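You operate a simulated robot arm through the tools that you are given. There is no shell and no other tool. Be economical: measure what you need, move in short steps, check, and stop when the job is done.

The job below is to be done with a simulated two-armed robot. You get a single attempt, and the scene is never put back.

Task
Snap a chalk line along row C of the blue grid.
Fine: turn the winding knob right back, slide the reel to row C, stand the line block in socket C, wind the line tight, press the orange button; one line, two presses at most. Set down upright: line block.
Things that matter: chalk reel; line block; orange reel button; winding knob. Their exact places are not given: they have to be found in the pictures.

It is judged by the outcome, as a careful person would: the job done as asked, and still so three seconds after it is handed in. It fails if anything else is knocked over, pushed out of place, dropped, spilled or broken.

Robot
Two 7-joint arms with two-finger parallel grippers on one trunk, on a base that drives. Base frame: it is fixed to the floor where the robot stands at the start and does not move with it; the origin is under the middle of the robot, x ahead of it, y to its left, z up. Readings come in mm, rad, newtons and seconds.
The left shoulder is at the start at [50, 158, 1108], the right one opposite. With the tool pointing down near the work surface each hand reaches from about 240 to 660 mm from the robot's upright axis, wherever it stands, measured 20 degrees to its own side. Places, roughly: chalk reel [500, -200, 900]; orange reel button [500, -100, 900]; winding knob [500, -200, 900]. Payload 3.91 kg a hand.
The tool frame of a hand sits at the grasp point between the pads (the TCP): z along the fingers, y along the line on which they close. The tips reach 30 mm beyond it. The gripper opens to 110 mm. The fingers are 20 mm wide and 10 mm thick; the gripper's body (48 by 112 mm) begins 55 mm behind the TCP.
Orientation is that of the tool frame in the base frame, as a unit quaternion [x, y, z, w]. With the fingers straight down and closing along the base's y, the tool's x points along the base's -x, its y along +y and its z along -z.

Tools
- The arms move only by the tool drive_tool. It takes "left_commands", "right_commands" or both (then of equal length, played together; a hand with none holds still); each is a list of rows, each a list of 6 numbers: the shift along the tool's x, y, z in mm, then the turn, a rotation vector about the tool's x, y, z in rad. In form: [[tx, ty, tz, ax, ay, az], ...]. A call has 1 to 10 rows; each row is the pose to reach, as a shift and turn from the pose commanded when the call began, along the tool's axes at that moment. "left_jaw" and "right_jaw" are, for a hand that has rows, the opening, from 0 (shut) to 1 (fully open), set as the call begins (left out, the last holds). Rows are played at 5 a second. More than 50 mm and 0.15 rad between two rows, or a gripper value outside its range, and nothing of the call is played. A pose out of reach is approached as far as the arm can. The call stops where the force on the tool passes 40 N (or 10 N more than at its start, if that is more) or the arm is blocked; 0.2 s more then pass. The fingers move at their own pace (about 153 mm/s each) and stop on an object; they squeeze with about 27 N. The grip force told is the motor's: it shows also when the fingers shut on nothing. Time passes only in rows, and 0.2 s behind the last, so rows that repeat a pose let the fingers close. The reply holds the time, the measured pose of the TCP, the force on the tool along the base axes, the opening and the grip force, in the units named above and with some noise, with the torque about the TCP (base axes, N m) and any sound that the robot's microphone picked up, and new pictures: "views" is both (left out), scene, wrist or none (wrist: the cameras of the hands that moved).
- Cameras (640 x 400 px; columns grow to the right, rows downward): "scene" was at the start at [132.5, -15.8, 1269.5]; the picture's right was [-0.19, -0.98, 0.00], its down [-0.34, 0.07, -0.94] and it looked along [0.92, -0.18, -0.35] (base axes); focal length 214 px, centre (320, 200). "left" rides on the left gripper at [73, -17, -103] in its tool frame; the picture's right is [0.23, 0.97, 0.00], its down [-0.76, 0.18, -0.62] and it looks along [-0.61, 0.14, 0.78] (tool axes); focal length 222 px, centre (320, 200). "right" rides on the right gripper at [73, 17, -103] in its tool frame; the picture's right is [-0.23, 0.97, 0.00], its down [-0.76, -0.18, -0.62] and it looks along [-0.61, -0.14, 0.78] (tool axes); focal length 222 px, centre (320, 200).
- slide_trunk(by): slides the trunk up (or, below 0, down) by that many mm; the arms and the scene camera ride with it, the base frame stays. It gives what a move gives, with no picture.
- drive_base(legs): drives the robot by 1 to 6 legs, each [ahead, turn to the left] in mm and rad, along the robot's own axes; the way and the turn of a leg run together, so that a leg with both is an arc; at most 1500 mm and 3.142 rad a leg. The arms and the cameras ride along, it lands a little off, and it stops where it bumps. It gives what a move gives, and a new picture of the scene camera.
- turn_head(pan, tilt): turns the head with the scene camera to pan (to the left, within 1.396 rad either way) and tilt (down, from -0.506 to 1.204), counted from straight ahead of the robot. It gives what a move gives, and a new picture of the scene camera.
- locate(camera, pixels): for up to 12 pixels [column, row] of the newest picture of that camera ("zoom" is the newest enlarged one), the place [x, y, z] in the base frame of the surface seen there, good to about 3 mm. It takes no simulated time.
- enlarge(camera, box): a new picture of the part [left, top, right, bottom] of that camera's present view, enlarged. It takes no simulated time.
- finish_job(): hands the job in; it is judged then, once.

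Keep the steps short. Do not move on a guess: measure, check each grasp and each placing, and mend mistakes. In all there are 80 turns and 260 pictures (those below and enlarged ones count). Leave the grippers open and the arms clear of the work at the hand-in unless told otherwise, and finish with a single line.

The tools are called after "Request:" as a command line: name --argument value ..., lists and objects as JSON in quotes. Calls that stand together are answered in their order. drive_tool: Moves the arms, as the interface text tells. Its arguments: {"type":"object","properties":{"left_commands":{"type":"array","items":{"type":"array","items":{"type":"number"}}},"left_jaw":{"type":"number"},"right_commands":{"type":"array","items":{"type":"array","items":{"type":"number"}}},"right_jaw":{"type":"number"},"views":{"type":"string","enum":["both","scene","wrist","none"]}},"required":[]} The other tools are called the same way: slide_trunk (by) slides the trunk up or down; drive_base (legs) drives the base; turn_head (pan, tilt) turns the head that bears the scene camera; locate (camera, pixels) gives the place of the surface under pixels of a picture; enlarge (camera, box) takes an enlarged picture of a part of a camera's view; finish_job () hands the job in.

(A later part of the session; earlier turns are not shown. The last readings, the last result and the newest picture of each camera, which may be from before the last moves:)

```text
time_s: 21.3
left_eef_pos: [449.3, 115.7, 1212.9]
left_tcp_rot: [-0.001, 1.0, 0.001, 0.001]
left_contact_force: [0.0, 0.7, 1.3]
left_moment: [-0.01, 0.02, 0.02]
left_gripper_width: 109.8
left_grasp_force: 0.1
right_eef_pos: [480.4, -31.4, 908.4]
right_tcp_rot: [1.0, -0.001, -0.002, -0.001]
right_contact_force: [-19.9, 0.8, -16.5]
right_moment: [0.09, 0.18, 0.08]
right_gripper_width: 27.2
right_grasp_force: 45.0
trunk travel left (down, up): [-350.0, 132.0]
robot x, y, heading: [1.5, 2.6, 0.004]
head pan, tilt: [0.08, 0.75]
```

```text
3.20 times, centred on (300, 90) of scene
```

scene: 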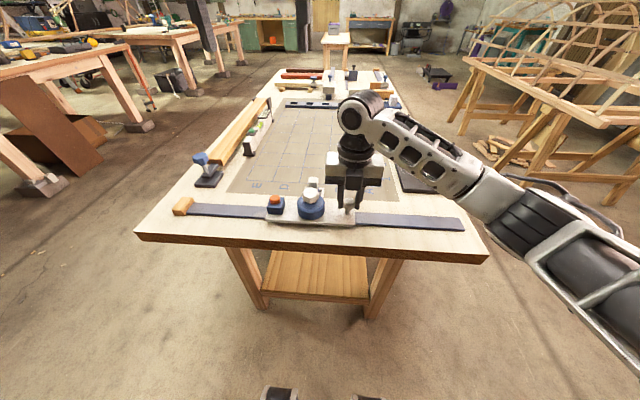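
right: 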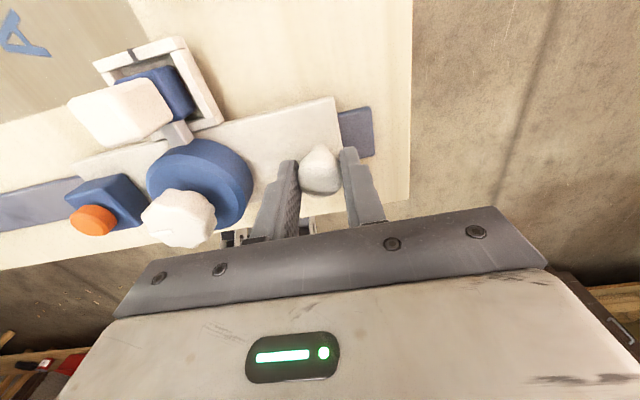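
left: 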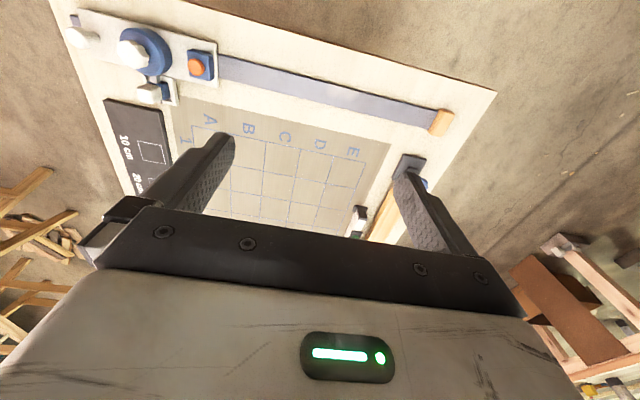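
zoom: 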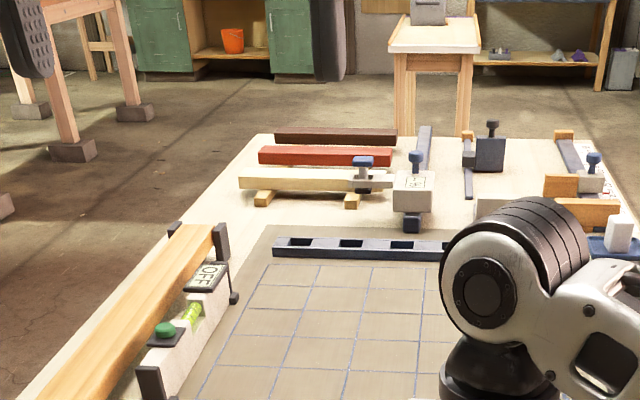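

Measuring where outlet, knob, block and grid rows sit.

Request:
enlarge --camera "scene" --box '[264, 160, 360, 220]'

Request:
locate --camera "scene" --pixels '[[313, 180], [310, 193], [275, 199], [349, 204], [298, 105], [313, 105], [328, 105], [319, 184]]'

Request:
locate --camera "zoom" --pixels '[[325, 135], [305, 150], [345, 150], [275, 205], [345, 205], [380, 160], [302, 240], [222, 360], [385, 360]]'

```text
6.67 times, centred on (312, 190) of scene
```

zoom: 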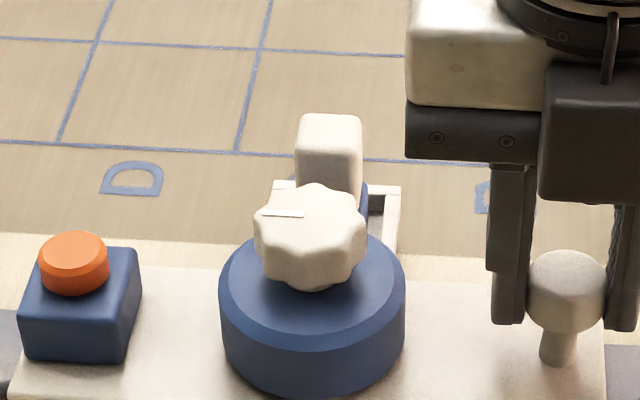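

```text
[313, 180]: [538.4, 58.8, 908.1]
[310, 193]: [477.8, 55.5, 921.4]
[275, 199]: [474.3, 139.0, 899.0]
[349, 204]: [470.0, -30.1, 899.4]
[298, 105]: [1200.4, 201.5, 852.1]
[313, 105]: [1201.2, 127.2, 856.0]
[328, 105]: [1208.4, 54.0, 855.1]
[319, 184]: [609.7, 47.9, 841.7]
```

```text
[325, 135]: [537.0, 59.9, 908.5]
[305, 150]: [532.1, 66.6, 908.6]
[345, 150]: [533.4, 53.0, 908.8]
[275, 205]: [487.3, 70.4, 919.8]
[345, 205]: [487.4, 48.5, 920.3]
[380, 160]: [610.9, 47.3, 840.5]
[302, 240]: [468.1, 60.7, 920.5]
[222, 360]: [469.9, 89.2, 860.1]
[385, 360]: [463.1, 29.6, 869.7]
```

Reel axis at y≈60, socket C mean ≈66.6. Slide 6 mm more, relieving the side force, then let go and rise.

Request:
drive_tool --right_commands '[[-1, -3, 1, 0, 0, 0], [-2, -6, 2, 0, 0, 0], [-2, -6, 2, 0, 0, 0]]' --views "none"

Request:
drive_tool --right_commands '[[0, 0, 0, 0, 0, 0], [0, 0, 0, 0, 0, 0], [0, 0, -40, 0, 0, 0], [0, 0, -80, 0, 0, 0], [0, 40, -120, 0, 0, 0], [0, 80, -160, 0, 0, 0], [0, 120, -180, 0, 0, 0], [0, 160, -180, 0, 0, 0]]' --right_jaw 0.5 --views "both"

Request:
enlarge --camera "scene" --box '[264, 160, 360, 220]'

Request:
enlarge --camera "scene" --box '[272, 90, 368, 150]'

```text
time_s: 22.1
left_eef_pos: [449.5, 115.7, 1212.7]
left_tcp_rot: [-0.001, 1.0, 0.001, 0.0]
left_contact_force: [0.1, -0.6, -0.1]
left_moment: [-0.02, -0.02, 0.0]
left_gripper_width: 110.1
left_grasp_force: 0.1
right_eef_pos: [482.2, -25.8, 907.9]
right_tcp_rot: [1.0, -0.002, 0.002, -0.002]
right_contact_force: [-3.4, 1.5, 0.2]
right_moment: [0.13, 1.39, -0.09]
right_gripper_width: 27.3
right_grasp_force: 44.7
trunk travel left (down, up): [-350.0, 132.0]
robot x, y, heading: [-2.6, 0.5, -0.007]
head pan, tilt: [0.08, 0.75]
```

```text
refused: row 5 steps farther than a row can; nothing moved
```

```text
6.67 times, centred on (312, 190) of scene
```

zoom: 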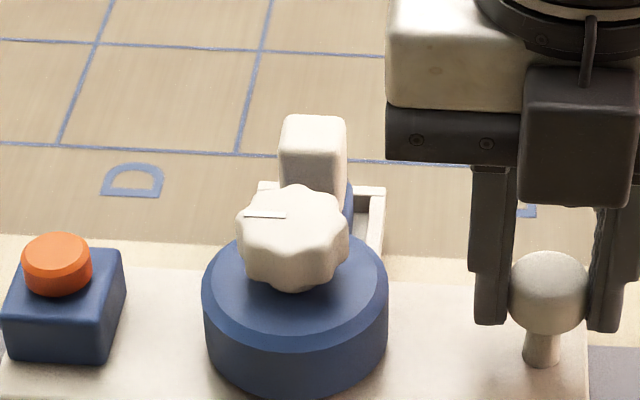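

```text
6.67 times, centred on (320, 120) of scene
```

zoom: 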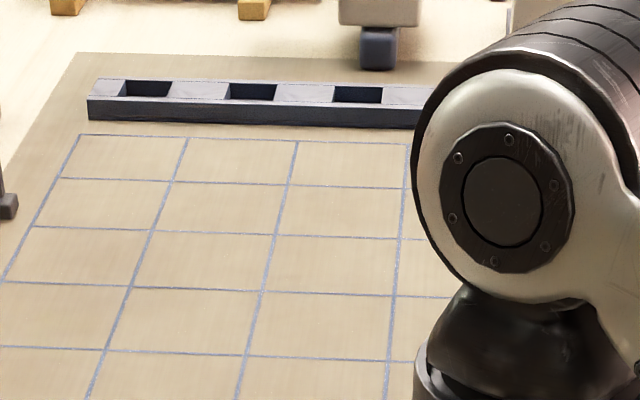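

Request:
locate --camera "zoom" --pixels '[[145, 82], [252, 84], [358, 86], [145, 98], [252, 99], [358, 101], [307, 108], [200, 108], [300, 142], [187, 138], [405, 145], [290, 183]]'

Request:
locate --camera "scene" --pixels '[[311, 180], [308, 193], [308.5, 199], [272.5, 200], [311, 186]]'

Request:
drive_tool --right_commands '[[0, 0, 0, 0, 0, 0], [0, 0, 0, 0, 0, 0], [0, 0, -40, 0, 0, 0], [0, 0, -80, 0, 0, 0], [0, 30, -110, 0, 0, 0], [0, 60, -140, 0, 0, 0], [0, 100, -160, 0, 0, 0], [0, 140, -160, 0, 0, 0]]' --right_jaw 0.5 --views "both"

```text
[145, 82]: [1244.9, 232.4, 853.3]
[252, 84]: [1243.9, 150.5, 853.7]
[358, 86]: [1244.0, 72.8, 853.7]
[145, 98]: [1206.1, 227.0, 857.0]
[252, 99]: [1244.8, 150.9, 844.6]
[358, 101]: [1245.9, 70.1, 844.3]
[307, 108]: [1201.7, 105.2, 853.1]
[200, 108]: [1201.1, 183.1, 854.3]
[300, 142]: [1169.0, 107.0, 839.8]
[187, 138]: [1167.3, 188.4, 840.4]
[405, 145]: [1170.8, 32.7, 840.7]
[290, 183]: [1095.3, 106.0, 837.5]
```

```text
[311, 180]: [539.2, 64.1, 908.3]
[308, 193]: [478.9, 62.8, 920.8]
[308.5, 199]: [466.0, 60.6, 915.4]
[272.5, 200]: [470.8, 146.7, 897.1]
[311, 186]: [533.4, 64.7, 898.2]
```

```text
time_s: 23.9
left_eef_pos: [450.3, 115.6, 1213.4]
left_tcp_rot: [-0.001, 1.0, -0.001, 0.001]
left_contact_force: [-0.2, 0.0, -0.5]
left_moment: [0.04, 0.0, 0.01]
left_gripper_width: 109.8
left_grasp_force: 0.0
right_eef_pos: [480.8, -165.6, 1066.2]
right_tcp_rot: [1.0, -0.002, -0.001, -0.001]
right_contact_force: [0.3, -0.3, 0.2]
right_moment: [0.0, 0.03, -0.01]
right_gripper_width: 54.9
right_grasp_force: 0.0
trunk travel left (down, up): [-350.0, 132.0]
robot x, y, heading: [-2.5, 2.6, 0.0]
head pan, tilt: [0.08, 0.75]
```

scene: 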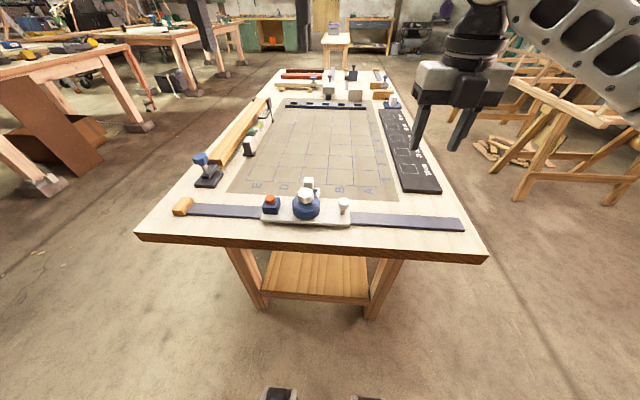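
right: 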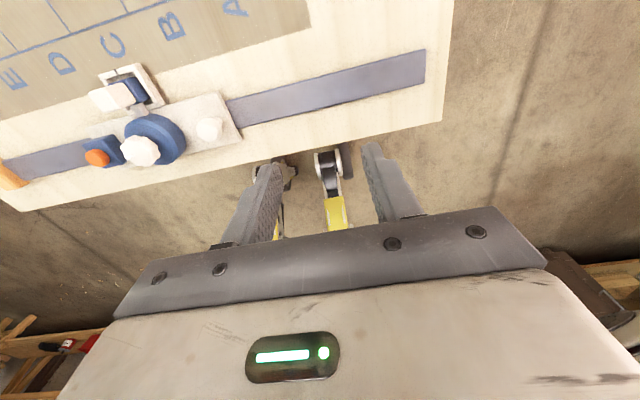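

Now everything's unobstructed; measure row C's bounds close to the reel.

Request:
enlarge --camera "scene" --box '[230, 150, 390, 250]'

Request:
enlarge --camera "scene" --box '[272, 90, 392, 165]'

```text
4.00 times, centred on (310, 200) of scene
```

zoom: 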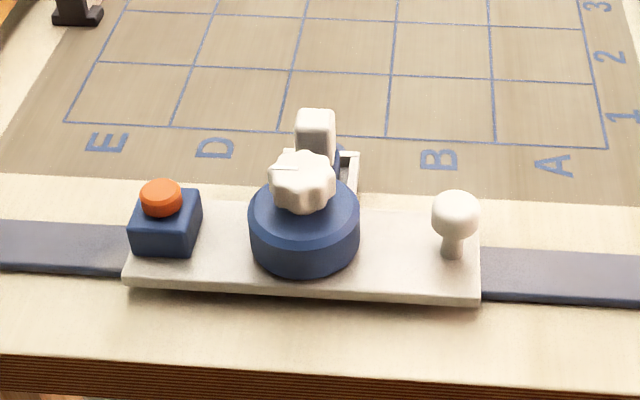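

```text
5.33 times, centred on (332, 128) of scene
```

zoom: 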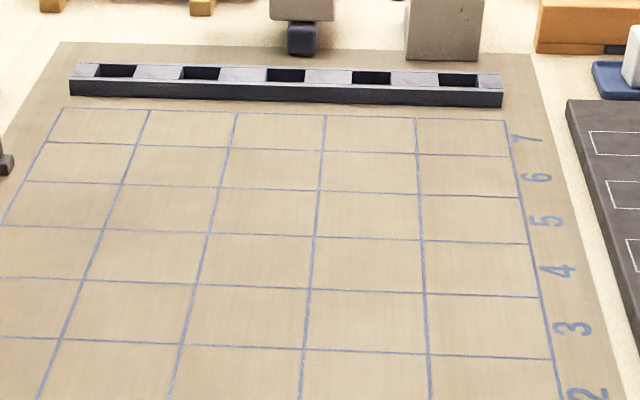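

Request:
locate --camera "zoom" --pixels '[[63, 108], [150, 110], [237, 114], [326, 117], [415, 118], [505, 120], [115, 71], [201, 73], [286, 75], [372, 77], [458, 80]]'

Request:
locate --camera "scene" --pixels '[[246.3, 180.5], [273, 181.8], [299.5, 183], [326.8, 184.5], [353.5, 185.8], [381.8, 187], [305, 190], [305.5, 196], [309, 179.5], [270, 198], [343.5, 202]]'

```text
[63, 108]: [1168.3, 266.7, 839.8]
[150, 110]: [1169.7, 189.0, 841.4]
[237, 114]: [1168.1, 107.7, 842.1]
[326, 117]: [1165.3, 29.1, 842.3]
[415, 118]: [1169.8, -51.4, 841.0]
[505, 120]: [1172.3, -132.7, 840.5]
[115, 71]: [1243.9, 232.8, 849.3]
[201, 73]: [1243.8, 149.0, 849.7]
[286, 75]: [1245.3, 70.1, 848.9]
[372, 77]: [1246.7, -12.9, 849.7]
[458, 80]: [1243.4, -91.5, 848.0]
```

```text
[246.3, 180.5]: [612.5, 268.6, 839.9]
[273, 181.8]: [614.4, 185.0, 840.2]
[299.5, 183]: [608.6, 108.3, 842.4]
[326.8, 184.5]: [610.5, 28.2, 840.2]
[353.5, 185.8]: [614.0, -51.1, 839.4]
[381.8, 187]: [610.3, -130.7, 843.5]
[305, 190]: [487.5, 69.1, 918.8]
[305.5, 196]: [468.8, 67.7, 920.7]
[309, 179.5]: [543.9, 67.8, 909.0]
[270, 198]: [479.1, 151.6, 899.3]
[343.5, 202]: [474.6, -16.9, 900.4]
```

Row C centre is y≈68.1 and the reel axis y≈67.7: aligned. Next, get around to the right side of the table. First look right for obstacles.

Request:
turn_head --pan -1.2 --tilt 0.7

Request:
locate --camera "right" --pixels '[[600, 280], [570, 270], [630, 300], [560, 200]]'

```text
time_s: 25.3
left_eef_pos: [451.5, 116.5, 1213.7]
left_tcp_rot: [-0.001, 1.0, 0.0, 0.0]
left_contact_force: [-0.3, 0.5, 0.3]
left_moment: [-0.03, -0.05, -0.01]
left_gripper_width: 110.2
left_grasp_force: 0.0
right_eef_pos: [480.5, -164.9, 1065.7]
right_tcp_rot: [1.0, -0.002, 0.0, -0.001]
right_contact_force: [0.2, 0.4, 0.2]
right_moment: [0.02, 0.01, 0.01]
right_gripper_width: 55.0
right_grasp_force: 0.1
trunk travel left (down, up): [-350.0, 132.0]
robot x, y, heading: [0.4, -3.0, 0.001]
head pan, tilt: [-1.201, 0.7]
```

scene: 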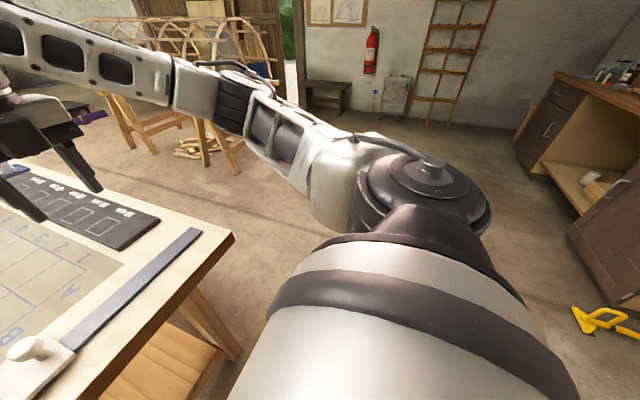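

```text
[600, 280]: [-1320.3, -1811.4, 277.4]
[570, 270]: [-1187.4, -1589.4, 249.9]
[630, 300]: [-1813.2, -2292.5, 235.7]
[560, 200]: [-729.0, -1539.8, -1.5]
```

Floor is clear. Drive round: turn right, 650 ahead, turn left, 890 ahead, turn left.

Request:
drive_base --legs '[[0, -1.571], [700, 0], [0, 1.571], [890, 0], [0, 1.571]]'

Request:
turn_head --pan 0.0 --tilt 0.9

```text
time_s: 45.0
left_eef_pos: [768.7, -258.2, 1213.3]
left_tcp_rot: [0.709, -0.705, 0.0, 0.0]
left_contact_force: [-0.5, 0.1, 0.7]
left_moment: [-0.03, 0.0, 0.03]
left_gripper_width: 110.0
left_grasp_force: 0.1
right_eef_pos: [1046.3, -226.0, 1064.9]
right_tcp_rot: [0.707, 0.707, 0.0, 0.0]
right_contact_force: [-0.7, -0.1, -0.4]
right_moment: [0.04, 0.0, 0.05]
right_gripper_width: 55.0
right_grasp_force: 0.1
trunk travel left (down, up): [-350.0, 132.0]
robot x, y, heading: [885.0, -704.9, 1.574]
head pan, tilt: [-1.201, 0.7]
```

scene: 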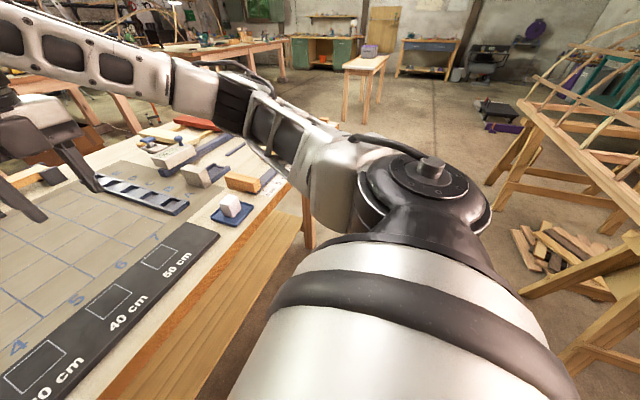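

```text
time_s: 46.4
left_eef_pos: [767.3, -257.3, 1213.9]
left_tcp_rot: [0.709, -0.705, 0.0, 0.0]
left_contact_force: [0.6, -0.2, 0.9]
left_moment: [0.01, 0.02, 0.01]
left_gripper_width: 109.9
left_grasp_force: 0.0
right_eef_pos: [1046.8, -225.7, 1065.3]
right_tcp_rot: [0.707, 0.707, -0.001, 0.0]
right_contact_force: [-0.1, -0.2, -1.2]
right_moment: [0.01, 0.02, 0.0]
right_gripper_width: 55.2
right_grasp_force: 0.0
trunk travel left (down, up): [-350.0, 132.0]
robot x, y, heading: [882.9, -709.7, 1.575]
head pan, tilt: [0.0, 0.901]
```

scene: 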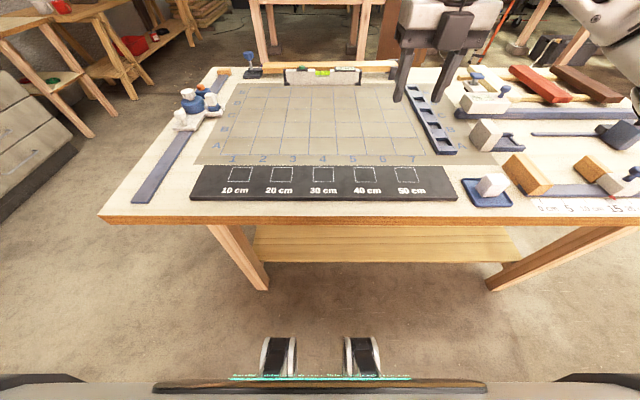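

Request:
locate --camera "scene" --pixels '[[380, 262], [380, 240], [265, 288], [490, 288], [380, 222], [190, 103], [212, 107], [209, 97], [203, 88], [432, 108], [420, 92], [437, 118]]'

Request:
enlarge --camera "scene" --box '[150, 60, 270, 140]'

Request:
enlarge --camera "scene" --box '[380, 60, 500, 170]'

```text
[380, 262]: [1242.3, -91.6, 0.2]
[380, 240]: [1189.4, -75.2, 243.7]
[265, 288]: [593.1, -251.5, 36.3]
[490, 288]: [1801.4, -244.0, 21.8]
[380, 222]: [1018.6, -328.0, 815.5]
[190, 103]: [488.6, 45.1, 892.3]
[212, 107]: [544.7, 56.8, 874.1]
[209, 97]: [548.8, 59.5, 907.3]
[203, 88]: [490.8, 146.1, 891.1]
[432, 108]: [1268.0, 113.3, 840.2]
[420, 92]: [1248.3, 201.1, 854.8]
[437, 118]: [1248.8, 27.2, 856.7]
```

```text
5.00 times, centred on (210, 100) of scene
```

zoom: 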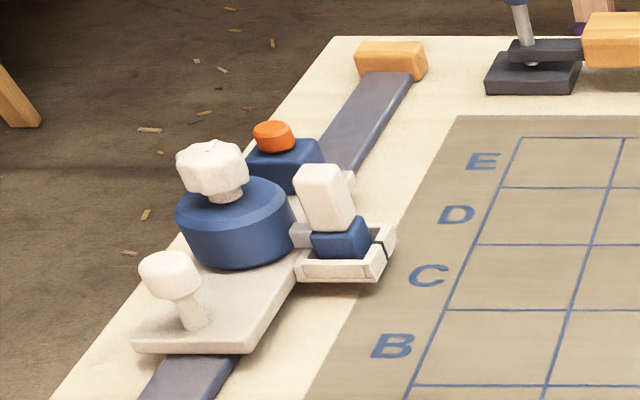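

```text
3.64 times, centred on (440, 115) of scene
```

zoom: 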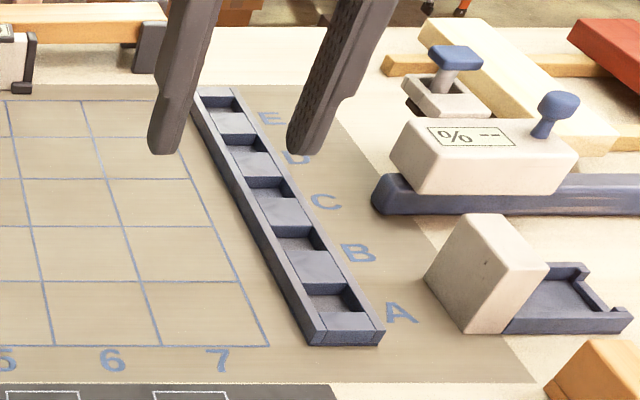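

Path under is clear. Drive ahead 230 and turn left 0.22 rad.

Request:
drive_base --legs '[[200, 0], [30, 0], [0, 0.22]]'

```text
time_s: 49.2
left_eef_pos: [669.0, -66.2, 1213.2]
left_tcp_rot: [0.784, -0.621, 0.001, -0.001]
left_contact_force: [-0.2, -0.9, 0.0]
left_moment: [-0.04, -0.02, 0.01]
left_gripper_width: 110.2
left_grasp_force: 0.0
right_eef_pos: [935.5, 27.1, 1066.1]
right_tcp_rot: [0.624, 0.781, -0.001, -0.001]
right_contact_force: [-0.5, 0.1, -0.3]
right_moment: [0.01, -0.02, 0.0]
right_gripper_width: 55.0
right_grasp_force: 0.1
trunk travel left (down, up): [-350.0, 132.0]
robot x, y, heading: [880.7, -478.6, 1.798]
head pan, tilt: [0.0, 0.901]
```

scene: 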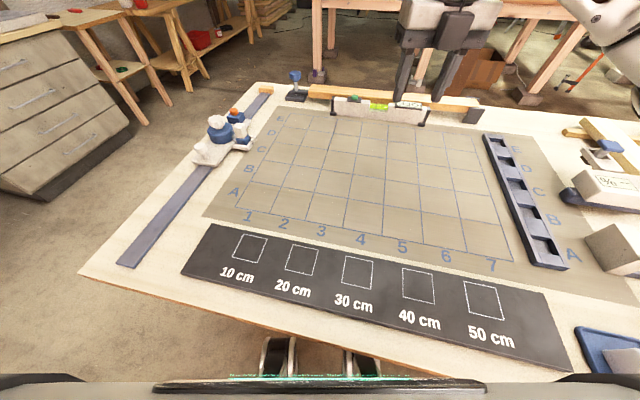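

Turn the left hand so that it closes along base y while moving toward above the block.

Request:
drive_tool --left_commands '[[-12.3, 7.4, 16.4, 0, 0, 0.138], [-24.6, 14.7, 32.8, 0, 0, 0.276], [-36.9, 22, 49.2, 0, 0, 0.414], [-49.2, 29.4, 65.6, 0, 0, 0.552], [-61.5, 36.7, 82, 0, 0, 0.69], [-73.8, 44.1, 98.4, 0, 0, 0.828], [-86.1, 51.5, 114.8, 0, 0, 0.966], [-98.4, 58.8, 131.2, 0, 0, 1.104], [-110.7, 66.1, 147.6, 0, 0, 1.242], [-123, 73.5, 164, 0, 0, 1.38]]' --left_jaw 0.6 --views "none"

```text
time_s: 51.5
left_eef_pos: [711.9, -142.2, 1046.8]
left_tcp_rot: [-0.224, 0.974, 0.001, -0.001]
left_contact_force: [0.1, 0.6, 0.1]
left_moment: [-0.01, 0.03, 0.01]
left_gripper_width: 65.9
left_grasp_force: 0.0
left hand out of reach, approached as far as the arm can: row 5, 6, 7, 8, 9, 10
right_eef_pos: [936.8, 27.8, 1065.0]
right_tcp_rot: [0.624, 0.781, 0.0, 0.0]
right_contact_force: [-0.3, 0.2, 0.8]
right_moment: [0.0, -0.02, -0.01]
right_gripper_width: 55.1
right_grasp_force: 0.1
trunk travel left (down, up): [-350.0, 132.0]
robot x, y, heading: [885.4, -478.3, 1.8]
head pan, tilt: [0.0, 0.901]
```

The reach is limited that high up. Go lower first (z≈975), finishing the rotation.

Request:
drive_tool --left_commands '[[0, 0, 35, 0, 0, 0.14], [0, 0, 70, 0, 0, 0.28], [0, 0, 70, 0, 0, 0.42]]' --views "none"

```text
time_s: 52.2
left_eef_pos: [809.1, -182.1, 990.7]
left_tcp_rot: [-0.07, 0.998, 0.008, -0.003]
left_contact_force: [-0.1, -1.2, 1.4]
left_moment: [0.02, 0.0, 0.01]
left_gripper_width: 66.2
left_grasp_force: 0.1
left hand out of reach, approached as far as the arm can: row 1, 2, 3
right_eef_pos: [937.6, 27.4, 1065.3]
right_tcp_rot: [0.625, 0.781, -0.001, -0.001]
right_contact_force: [0.4, -0.3, -0.9]
right_moment: [0.01, 0.02, 0.0]
right_gripper_width: 55.1
right_grasp_force: 0.1
trunk travel left (down, up): [-350.0, 132.0]
robot x, y, heading: [885.2, -477.8, 1.799]
head pan, tilt: [0.0, 0.901]
```

The wrist seems to be running to its limit clockwise; turn the other way (counter-clockwise) instead.

Request:
drive_tool --left_commands '[[0, 0, 0, 0, 0, -0.14], [0, 0, 0, 0, 0, -0.28], [0, 0, 0, 0, 0, -0.42], [0, 0, 0, 0, 0, -0.56], [0, 0, 0, 0, 0, -0.7], [0, 0, 0, 0, 0, -0.84], [0, 0, 0, 0, 0, -0.98], [0, 0, 0, 0, 0, -1.12], [0, 0, 0, 0, 0, -1.26], [0, 0, 0, 0, 0, -1.4]]' --views "none"

```text
time_s: 54.5
left_eef_pos: [807.7, -181.2, 989.2]
left_tcp_rot: [-0.696, 0.718, 0.009, 0.002]
left_contact_force: [0.8, -0.1, -0.4]
left_moment: [-0.01, -0.02, -0.02]
left_gripper_width: 65.8
left_grasp_force: 0.0
right_eef_pos: [936.0, 26.8, 1065.1]
right_tcp_rot: [0.624, 0.782, -0.002, 0.0]
right_contact_force: [-0.1, -0.9, 0.1]
right_moment: [0.03, -0.02, 0.0]
right_gripper_width: 55.0
right_grasp_force: 0.1
trunk travel left (down, up): [-350.0, 132.0]
robot x, y, heading: [882.2, -476.1, 1.796]
head pan, tilt: [0.0, 0.901]
```

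Request:
drive_tool --left_commands '[[-19.5, 21.4, 0, 0, 0, -0.145], [-39, 42.8, 0, 0, 0, -0.29], [-58.5, 64.2, 0, 0, 0, -0.435], [-78, 85.6, 0, 0, 0, -0.58], [-97.5, 107, 0, 0, 0, -0.725], [-117, 128, 0, 0, 0, -0.87], [-136.5, 150, 0, 0, 0, -1.015], [-156, 171, 0, 0, 0, -1.16], [-175.5, 192.6, 0, 0, 0, -1.305], [-195, 214, 0, 0, 0, -1.45]]' --views "both"

```text
time_s: 56.6
left_eef_pos: [600.7, 21.4, 995.4]
left_tcp_rot: [0.997, -0.076, -0.005, -0.007]
left_contact_force: [0.0, 0.5, 0.1]
left_moment: [-0.03, -0.01, -0.01]
left_gripper_width: 65.9
left_grasp_force: 0.0
right_eef_pos: [935.3, 27.1, 1065.3]
right_tcp_rot: [0.624, 0.781, -0.001, -0.001]
right_contact_force: [0.2, -0.2, 0.6]
right_moment: [-0.02, -0.05, -0.02]
right_gripper_width: 55.3
right_grasp_force: 0.0
trunk travel left (down, up): [-350.0, 132.0]
robot x, y, heading: [884.5, -479.1, 1.797]
head pan, tilt: [0.0, 0.901]
```

scene: 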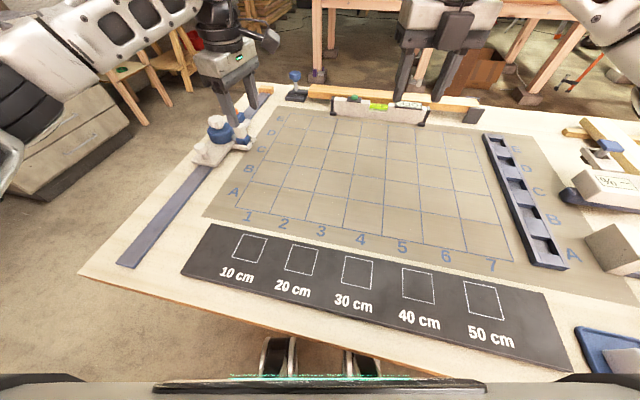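
left: 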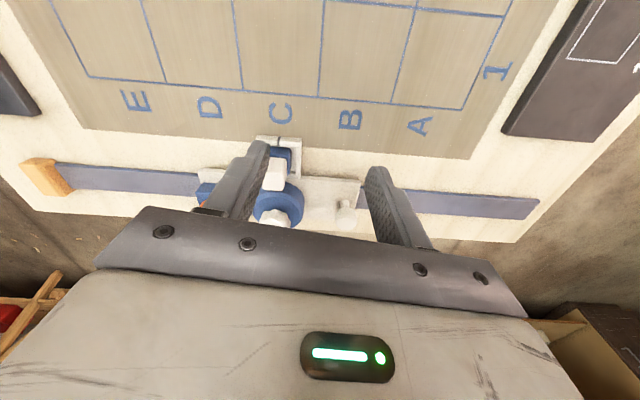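

Works. Finish squaring up, level the tilt, and move above the block.

Request:
drive_tool --left_commands '[[-33, -18, 0, -0.007, 0.005, -0.076], [-66.4, -37, 5, -0.0132, 0.0111, -0.152]]' --views "wrist"

Request:
enlarge --camera "left" --box '[240, 90, 400, 240]'

```text
time_s: 57.2
left_eef_pos: [540.9, 67.0, 991.4]
left_tcp_rot: [1.0, 0.0, 0.0, 0.0]
left_contact_force: [-0.1, 0.5, -0.4]
left_moment: [-0.03, -0.02, 0.04]
left_gripper_width: 66.3
left_grasp_force: 0.1
right_eef_pos: [936.5, 27.8, 1065.9]
right_tcp_rot: [0.624, 0.782, -0.001, -0.001]
right_contact_force: [0.5, -0.1, -0.1]
right_moment: [0.0, -0.02, -0.02]
right_gripper_width: 55.1
right_grasp_force: 0.0
trunk travel left (down, up): [-350.0, 132.0]
robot x, y, heading: [883.9, -479.8, 1.795]
head pan, tilt: [0.0, 0.901]
```

left: 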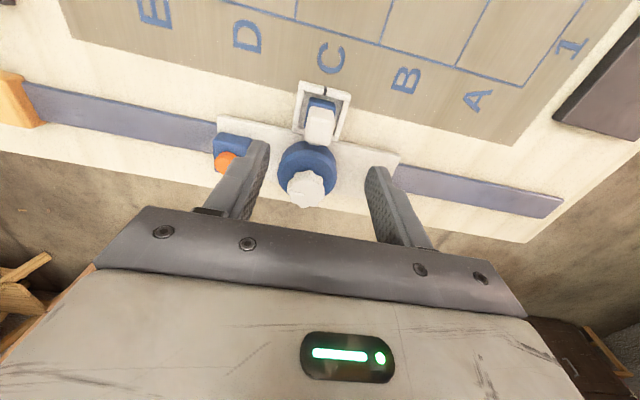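

```text
2.67 times, centred on (320, 165) of left
```

zoom: 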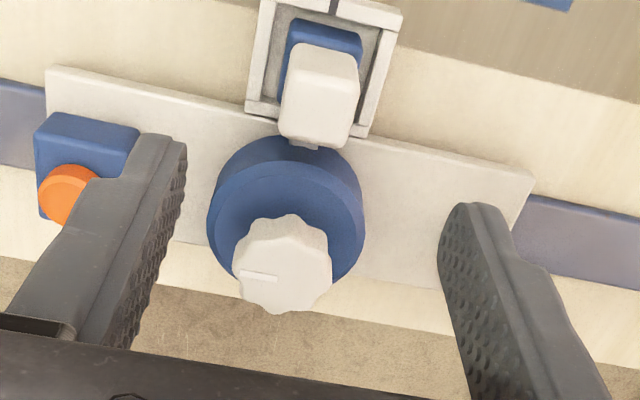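

Request:
locate --camera "zoom" --pixels '[[318, 110], [288, 120], [350, 125], [320, 140], [322, 80], [325, 35], [300, 30], [350, 50], [335, 10], [280, 270], [325, 55]]'

```text
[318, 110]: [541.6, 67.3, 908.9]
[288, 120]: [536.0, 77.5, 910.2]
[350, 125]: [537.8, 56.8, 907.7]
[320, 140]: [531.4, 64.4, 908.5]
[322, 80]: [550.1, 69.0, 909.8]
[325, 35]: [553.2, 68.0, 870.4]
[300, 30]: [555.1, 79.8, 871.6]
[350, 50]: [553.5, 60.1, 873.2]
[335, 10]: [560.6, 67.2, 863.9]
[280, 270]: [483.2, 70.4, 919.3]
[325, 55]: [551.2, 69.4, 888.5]
```

Post centre (541,67.5), top z 909, blue foot top z≈871. Descend to z≈909 and grip.

Request:
drive_tool --left_commands '[[0, 0, 27, 0, 0, 0], [0, 0, 54, 0, 0, 0], [0, 0, 82, 0, 0, 0]]' --views "none"

Request:
drive_tool --left_commands '[[0, 0, 0, 0, 0, 0], [0, 0, 0, 0, 0, 0], [0, 0, 0, 0, 0, 0]]' --left_jaw 0.1 --views "wrist"

Request:
enlarge --camera "left" --box '[240, 90, 400, 240]'

```text
time_s: 58.0
left_eef_pos: [540.2, 66.0, 909.0]
left_tcp_rot: [1.0, -0.001, 0.001, -0.001]
left_contact_force: [-0.3, 0.4, 0.7]
left_moment: [0.0, -0.01, 0.02]
left_gripper_width: 66.4
left_grasp_force: 0.0
right_eef_pos: [936.6, 27.6, 1064.7]
right_tcp_rot: [0.624, 0.782, -0.002, 0.0]
right_contact_force: [-0.1, -0.3, -0.5]
right_moment: [0.01, 0.0, -0.04]
right_gripper_width: 55.2
right_grasp_force: 0.0
trunk travel left (down, up): [-350.0, 132.0]
robot x, y, heading: [881.3, -479.8, 1.801]
head pan, tilt: [0.0, 0.901]
```

```text
time_s: 58.9
left_eef_pos: [540.1, 66.6, 909.6]
left_tcp_rot: [1.0, 0.0, 0.002, -0.001]
left_contact_force: [0.4, 0.1, -0.6]
left_moment: [0.01, 0.03, -0.01]
left_gripper_width: 23.4
left_grasp_force: 27.0
right_eef_pos: [935.7, 25.9, 1066.2]
right_tcp_rot: [0.624, 0.781, 0.0, 0.0]
right_contact_force: [0.4, 0.0, -0.1]
right_moment: [0.04, -0.01, -0.01]
right_gripper_width: 55.0
right_grasp_force: 0.0
trunk travel left (down, up): [-350.0, 132.0]
robot x, y, heading: [887.7, -477.9, 1.799]
head pan, tilt: [0.0, 0.901]
```

left: 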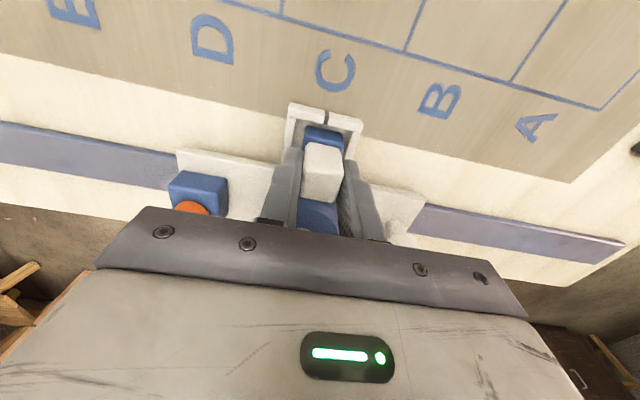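

```text
2.67 times, centred on (320, 165) of left
```

zoom: 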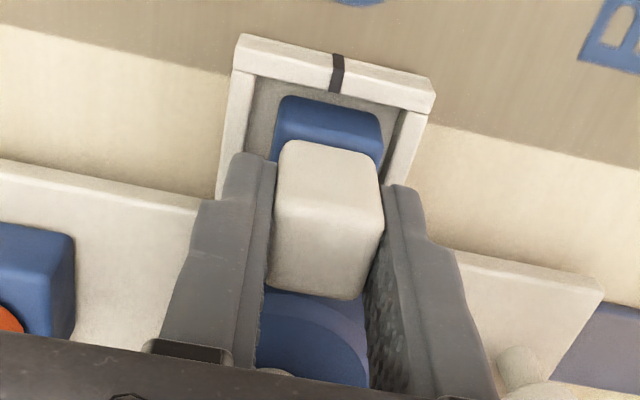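

Gripped (23.4 mm). Lift 60 mm and check.

Request:
drive_tool --left_commands '[[0, 0, -15, 0, 0, 0], [0, 0, -30, 0, 0, 0], [0, 0, -45, 0, 0, 0], [0, 0, -60, 0, 0, 0]]' --views "wrist"

Request:
enlarge --camera "left" --box '[240, 60, 400, 240]'

```text
time_s: 59.9
left_eef_pos: [539.7, 66.0, 971.0]
left_tcp_rot: [1.0, 0.0, 0.001, -0.001]
left_contact_force: [-0.6, -0.3, 0.1]
left_moment: [0.0, -0.02, -0.01]
left_gripper_width: 11.0
left_grasp_force: 0.0
right_eef_pos: [935.9, 27.2, 1065.8]
right_tcp_rot: [0.623, 0.782, -0.001, 0.0]
right_contact_force: [0.4, -0.3, -0.1]
right_moment: [0.02, 0.01, 0.01]
right_gripper_width: 54.9
right_grasp_force: 0.2
trunk travel left (down, up): [-350.0, 132.0]
robot x, y, heading: [884.2, -473.6, 1.795]
head pan, tilt: [0.0, 0.901]
```

left: 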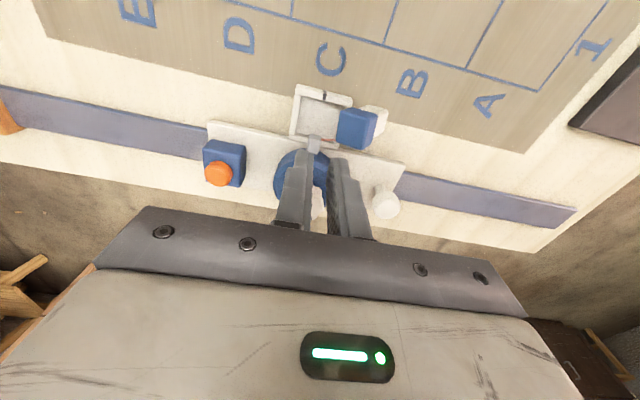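

```text
2.22 times, centred on (320, 150) of left
```

zoom: 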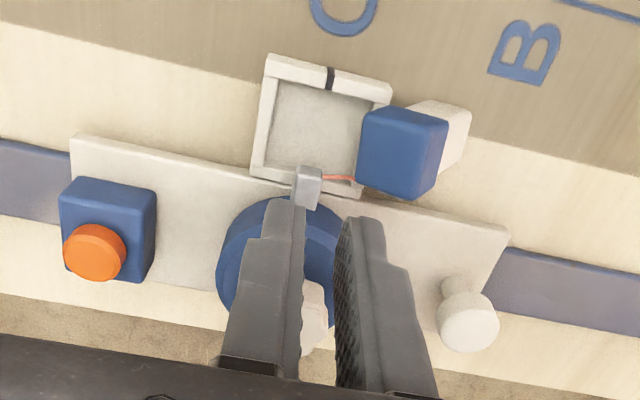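

The block slipped out of the pads and lies on its side against the cradle. Look at it closely.

Request:
drive_tool --left_commands '[[20, 0, -10, 0, 0, 0], [40, 0, -20, 0, 0, 0]]' --left_jaw 0.7 --views "wrist"

Request:
enlarge --camera "left" --box '[260, 100, 420, 240]'

Request:
turn_head --pan 0.45 --tilt 0.7

```text
time_s: 60.5
left_eef_pos: [581.1, 66.0, 991.1]
left_tcp_rot: [1.0, 0.0, 0.0, 0.0]
left_contact_force: [-0.3, -0.4, -0.5]
left_moment: [-0.01, 0.0, -0.02]
left_gripper_width: 77.2
left_grasp_force: 0.0
right_eef_pos: [936.6, 26.1, 1064.6]
right_tcp_rot: [0.624, 0.782, -0.001, -0.001]
right_contact_force: [-0.4, -0.1, -0.4]
right_moment: [0.01, 0.0, 0.02]
right_gripper_width: 55.1
right_grasp_force: 0.0
trunk travel left (down, up): [-350.0, 132.0]
robot x, y, heading: [880.8, -478.5, 1.794]
head pan, tilt: [0.0, 0.901]
```

left: 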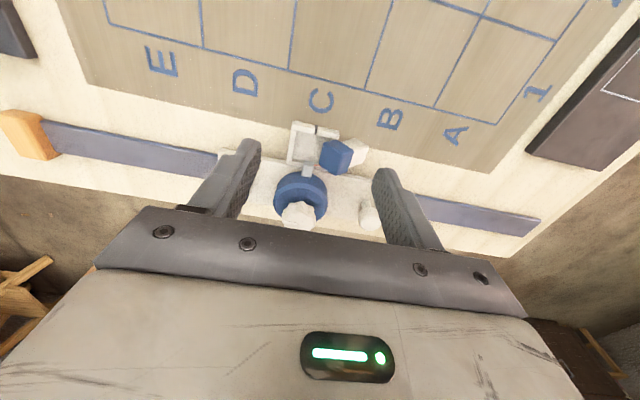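

```text
2.86 times, centred on (340, 170) of left
```

zoom: 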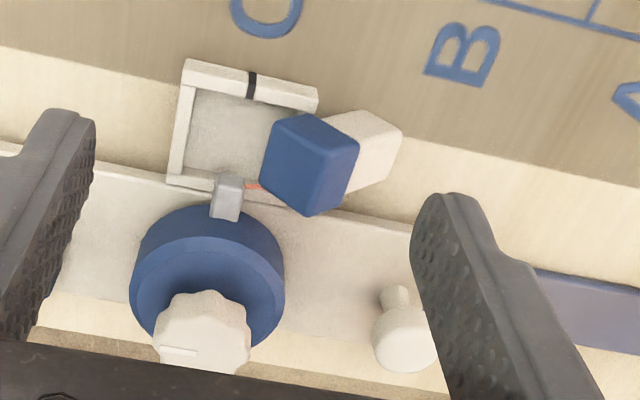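

```text
time_s: 61.4
left_eef_pos: [580.1, 67.3, 989.0]
left_tcp_rot: [1.0, 0.0, 0.001, -0.001]
left_contact_force: [0.6, 0.0, 0.2]
left_moment: [0.0, -0.02, -0.03]
left_gripper_width: 77.0
left_grasp_force: 0.1
right_eef_pos: [935.5, 27.1, 1065.5]
right_tcp_rot: [0.624, 0.782, -0.001, -0.001]
right_contact_force: [0.0, 0.2, -0.4]
right_moment: [-0.04, 0.03, 0.02]
right_gripper_width: 55.1
right_grasp_force: 0.2
trunk travel left (down, up): [-350.0, 132.0]
robot x, y, heading: [887.2, -476.5, 1.797]
head pan, tilt: [0.45, 0.7]
```

scene: 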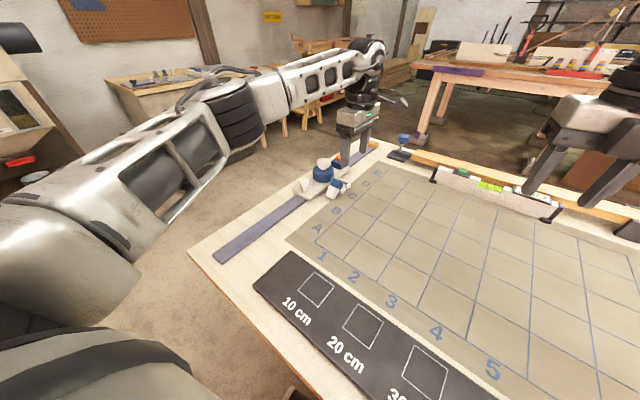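

Request:
enlarge --camera "scene" --box '[288, 150, 368, 210]'

Request:
locate --camera "zoom" --pixels '[[380, 265], [400, 300], [345, 310], [365, 370], [330, 350]]'

Request:
locate --camera "left" --pixels '[[336, 141], [328, 155], [340, 172], [348, 151], [337, 155], [357, 145], [365, 155], [345, 165], [360, 160]]'

```text
6.67 times, centred on (328, 180) of scene
```

zoom: 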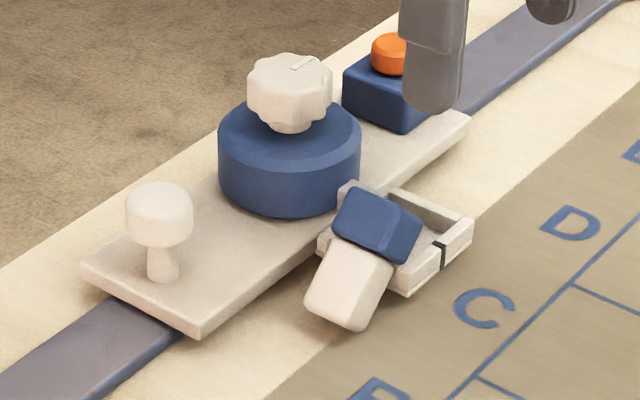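

```text
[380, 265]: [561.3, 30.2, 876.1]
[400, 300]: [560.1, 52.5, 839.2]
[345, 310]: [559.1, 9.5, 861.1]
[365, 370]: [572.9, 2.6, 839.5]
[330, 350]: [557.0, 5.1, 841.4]
```

```text
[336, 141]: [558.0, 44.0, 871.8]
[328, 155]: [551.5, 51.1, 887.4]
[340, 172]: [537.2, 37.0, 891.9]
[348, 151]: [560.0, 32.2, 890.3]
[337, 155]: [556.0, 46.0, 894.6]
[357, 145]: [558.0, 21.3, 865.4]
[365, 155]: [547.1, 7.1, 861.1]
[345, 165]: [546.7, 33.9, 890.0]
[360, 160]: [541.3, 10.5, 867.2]
```

The block leans on the cradle's near wall, foot up. Turn the left hand 90° (fingers closing along x) and back off toward me for a better look.

Request:
drive_tool --left_commands '[[0, 13, -1, 0, 0, 0.146], [0, 26, -2, 0, 0, 0.292], [0, 39, -3, 0, 0, 0.438], [0, 52, -4, 0, 0, 0.584], [-5, 65, -5, 0, 0, 0.73], [-10, 78, -6, 0, 0, 0.876], [-15, 91, -7, 0, 0, 1.022], [-20, 104, -8, 0, 0, 1.168], [-25, 117, -9, 0, 0, 1.314], [-30, 127, -10, 0, 0, 1.46]]' --views "wrist"

Request:
enlarge --camera "left" --box '[240, 100, 420, 240]'

```text
time_s: 63.5
left_eef_pos: [550.2, -61.2, 999.0]
left_tcp_rot: [0.744, -0.668, 0.0, -0.001]
left_contact_force: [0.4, 0.6, -0.6]
left_moment: [0.04, -0.01, 0.0]
left_gripper_width: 77.1
left_grasp_force: 0.0
right_eef_pos: [936.0, 26.1, 1065.5]
right_tcp_rot: [0.624, 0.782, -0.001, 0.0]
right_contact_force: [0.3, -0.7, 1.2]
right_moment: [0.0, 0.0, -0.01]
right_gripper_width: 55.0
right_grasp_force: 0.0
trunk travel left (down, up): [-350.0, 132.0]
robot x, y, heading: [884.3, -481.1, 1.792]
head pan, tilt: [0.45, 0.7]
```

left: 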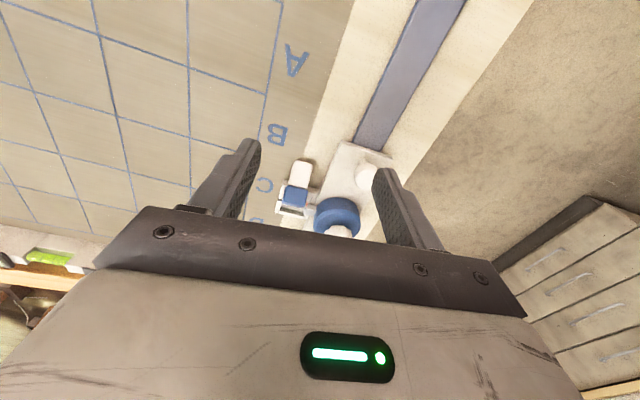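

```text
2.86 times, centred on (330, 170) of left
```

zoom: 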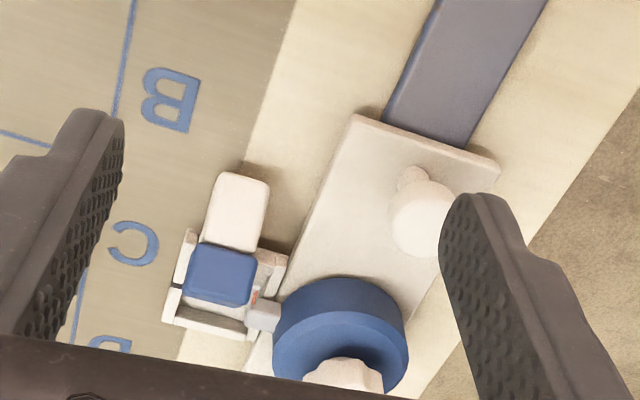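

Request:
locate --camera "zoom" --pixels '[[222, 265], [198, 250], [250, 258], [188, 293], [240, 300], [235, 205], [222, 180], [265, 185], [208, 235], [252, 245], [235, 240]]'

```text
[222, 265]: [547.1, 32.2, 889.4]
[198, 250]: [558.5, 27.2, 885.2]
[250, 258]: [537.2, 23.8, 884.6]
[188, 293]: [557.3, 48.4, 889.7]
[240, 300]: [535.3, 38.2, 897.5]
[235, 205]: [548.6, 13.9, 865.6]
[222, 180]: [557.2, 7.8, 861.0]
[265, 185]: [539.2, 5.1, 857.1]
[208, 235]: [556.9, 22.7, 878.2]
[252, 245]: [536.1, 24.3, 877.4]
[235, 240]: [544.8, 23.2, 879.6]
```

The block slopes about 35°, post toward me. I'll tilt the left hand 30° forward and approach with fingers closing along x, short of the cradle.

Request:
drive_tool --left_commands '[[-11, -0.6, 16, 0, -0.131, -0.01], [-22, -1.3, 32, 0, -0.262, -0.02], [-33, -2, 48, 0, -0.393, -0.03], [-43, -2.6, 64, 0, -0.524, -0.04]]' --left_jaw 0.42 --views "wrist"

Request:
enlarge --camera "left" --box '[240, 80, 400, 240]'

Request:
enlarge --camera "scene" --box '[280, 120, 390, 210]'

```text
time_s: 64.5
left_eef_pos: [549.1, -17.0, 934.3]
left_tcp_rot: [0.732, -0.629, -0.194, -0.175]
left_contact_force: [0.5, 0.9, -0.3]
left_moment: [0.04, -0.02, 0.0]
left_gripper_width: 46.1
left_grasp_force: 0.0
right_eef_pos: [935.6, 26.6, 1065.4]
right_tcp_rot: [0.624, 0.781, -0.001, 0.0]
right_contact_force: [-0.6, 0.4, -0.4]
right_moment: [-0.01, 0.02, -0.02]
right_gripper_width: 54.9
right_grasp_force: 0.0
trunk travel left (down, up): [-350.0, 132.0]
robot x, y, heading: [887.6, -474.1, 1.798]
head pan, tilt: [0.45, 0.7]
```

left: 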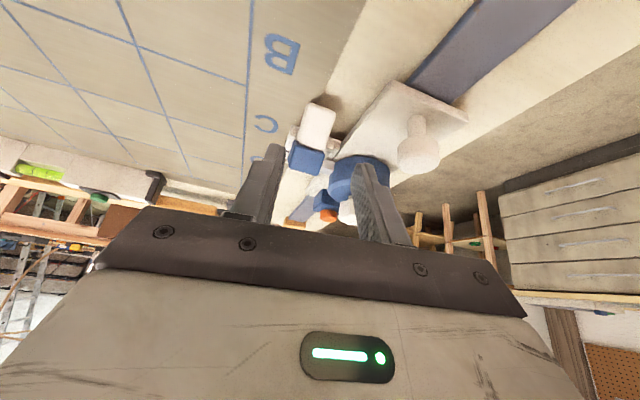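

```text
2.50 times, centred on (320, 160) of left
```

zoom: 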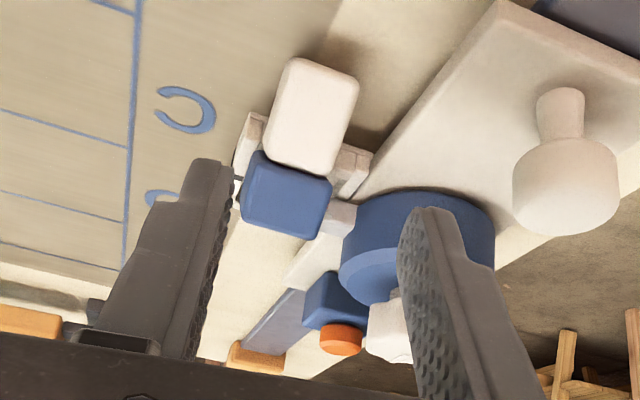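

```text
4.44 times, centred on (335, 165) of scene
```

zoom: 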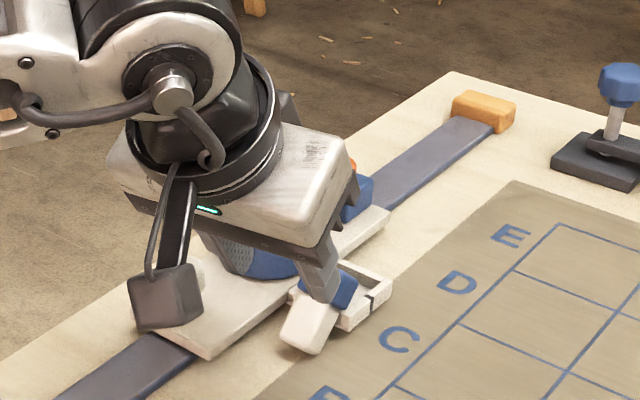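

Request:
locate --camera "left" --pixels '[[305, 147], [290, 145], [322, 153], [306, 170], [318, 125], [308, 112], [334, 118], [300, 140], [324, 148], [295, 165], [318, 175]]'

```text
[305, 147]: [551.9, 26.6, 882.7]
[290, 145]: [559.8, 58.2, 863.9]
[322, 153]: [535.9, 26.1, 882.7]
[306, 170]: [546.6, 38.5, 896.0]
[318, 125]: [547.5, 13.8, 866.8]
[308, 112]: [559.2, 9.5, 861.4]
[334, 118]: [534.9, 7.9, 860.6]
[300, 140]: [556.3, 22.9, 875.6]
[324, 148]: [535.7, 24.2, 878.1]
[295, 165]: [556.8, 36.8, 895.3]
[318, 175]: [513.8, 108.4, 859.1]
```

Block spans x 535–559; axis sloping ~47°; its centre ≈(547,33,869). Approach along the tool axis.

Request:
drive_tool --left_commands '[[-10.6, 1.5, 10, 0, 0, 0], [-10.6, 1.5, 30, 0, 0, 0], [-10.6, 1.5, 50, 0, 0, 0], [-10.6, 1.5, 69, 0, 0, 0]]' --views "wrist"

Request:
enlarge --camera "left" --box '[240, 80, 400, 240]'

```text
time_s: 65.5
left_eef_pos: [541.7, 27.7, 891.3]
left_tcp_rot: [0.73, -0.627, -0.201, -0.181]
left_contact_force: [1.1, -2.5, 33.4]
left_moment: [0.02, 0.87, 0.43]
left_gripper_width: 45.9
left_grasp_force: 0.0
right_eef_pos: [938.6, 25.0, 1067.4]
right_tcp_rot: [0.623, 0.782, 0.0, -0.002]
right_contact_force: [-0.1, 0.9, 0.3]
right_moment: [0.03, 0.02, -0.01]
right_gripper_width: 54.8
right_grasp_force: 0.1
trunk travel left (down, up): [-350.0, 132.0]
robot x, y, heading: [883.6, -478.9, 1.8]
head pan, tilt: [0.45, 0.7]
```

left: 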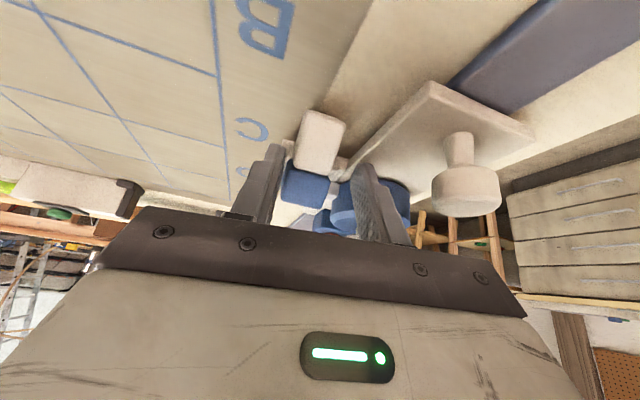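

```text
2.50 times, centred on (320, 160) of left
```

zoom: 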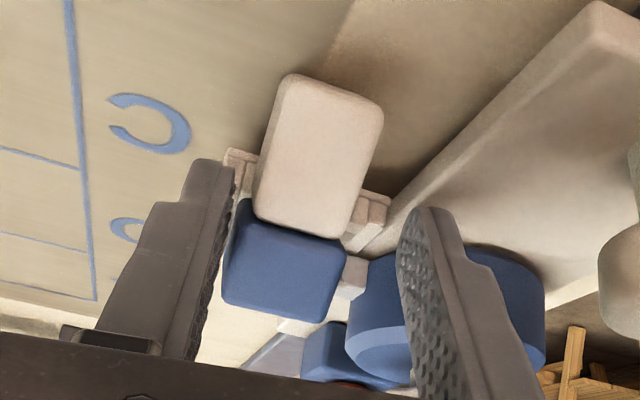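

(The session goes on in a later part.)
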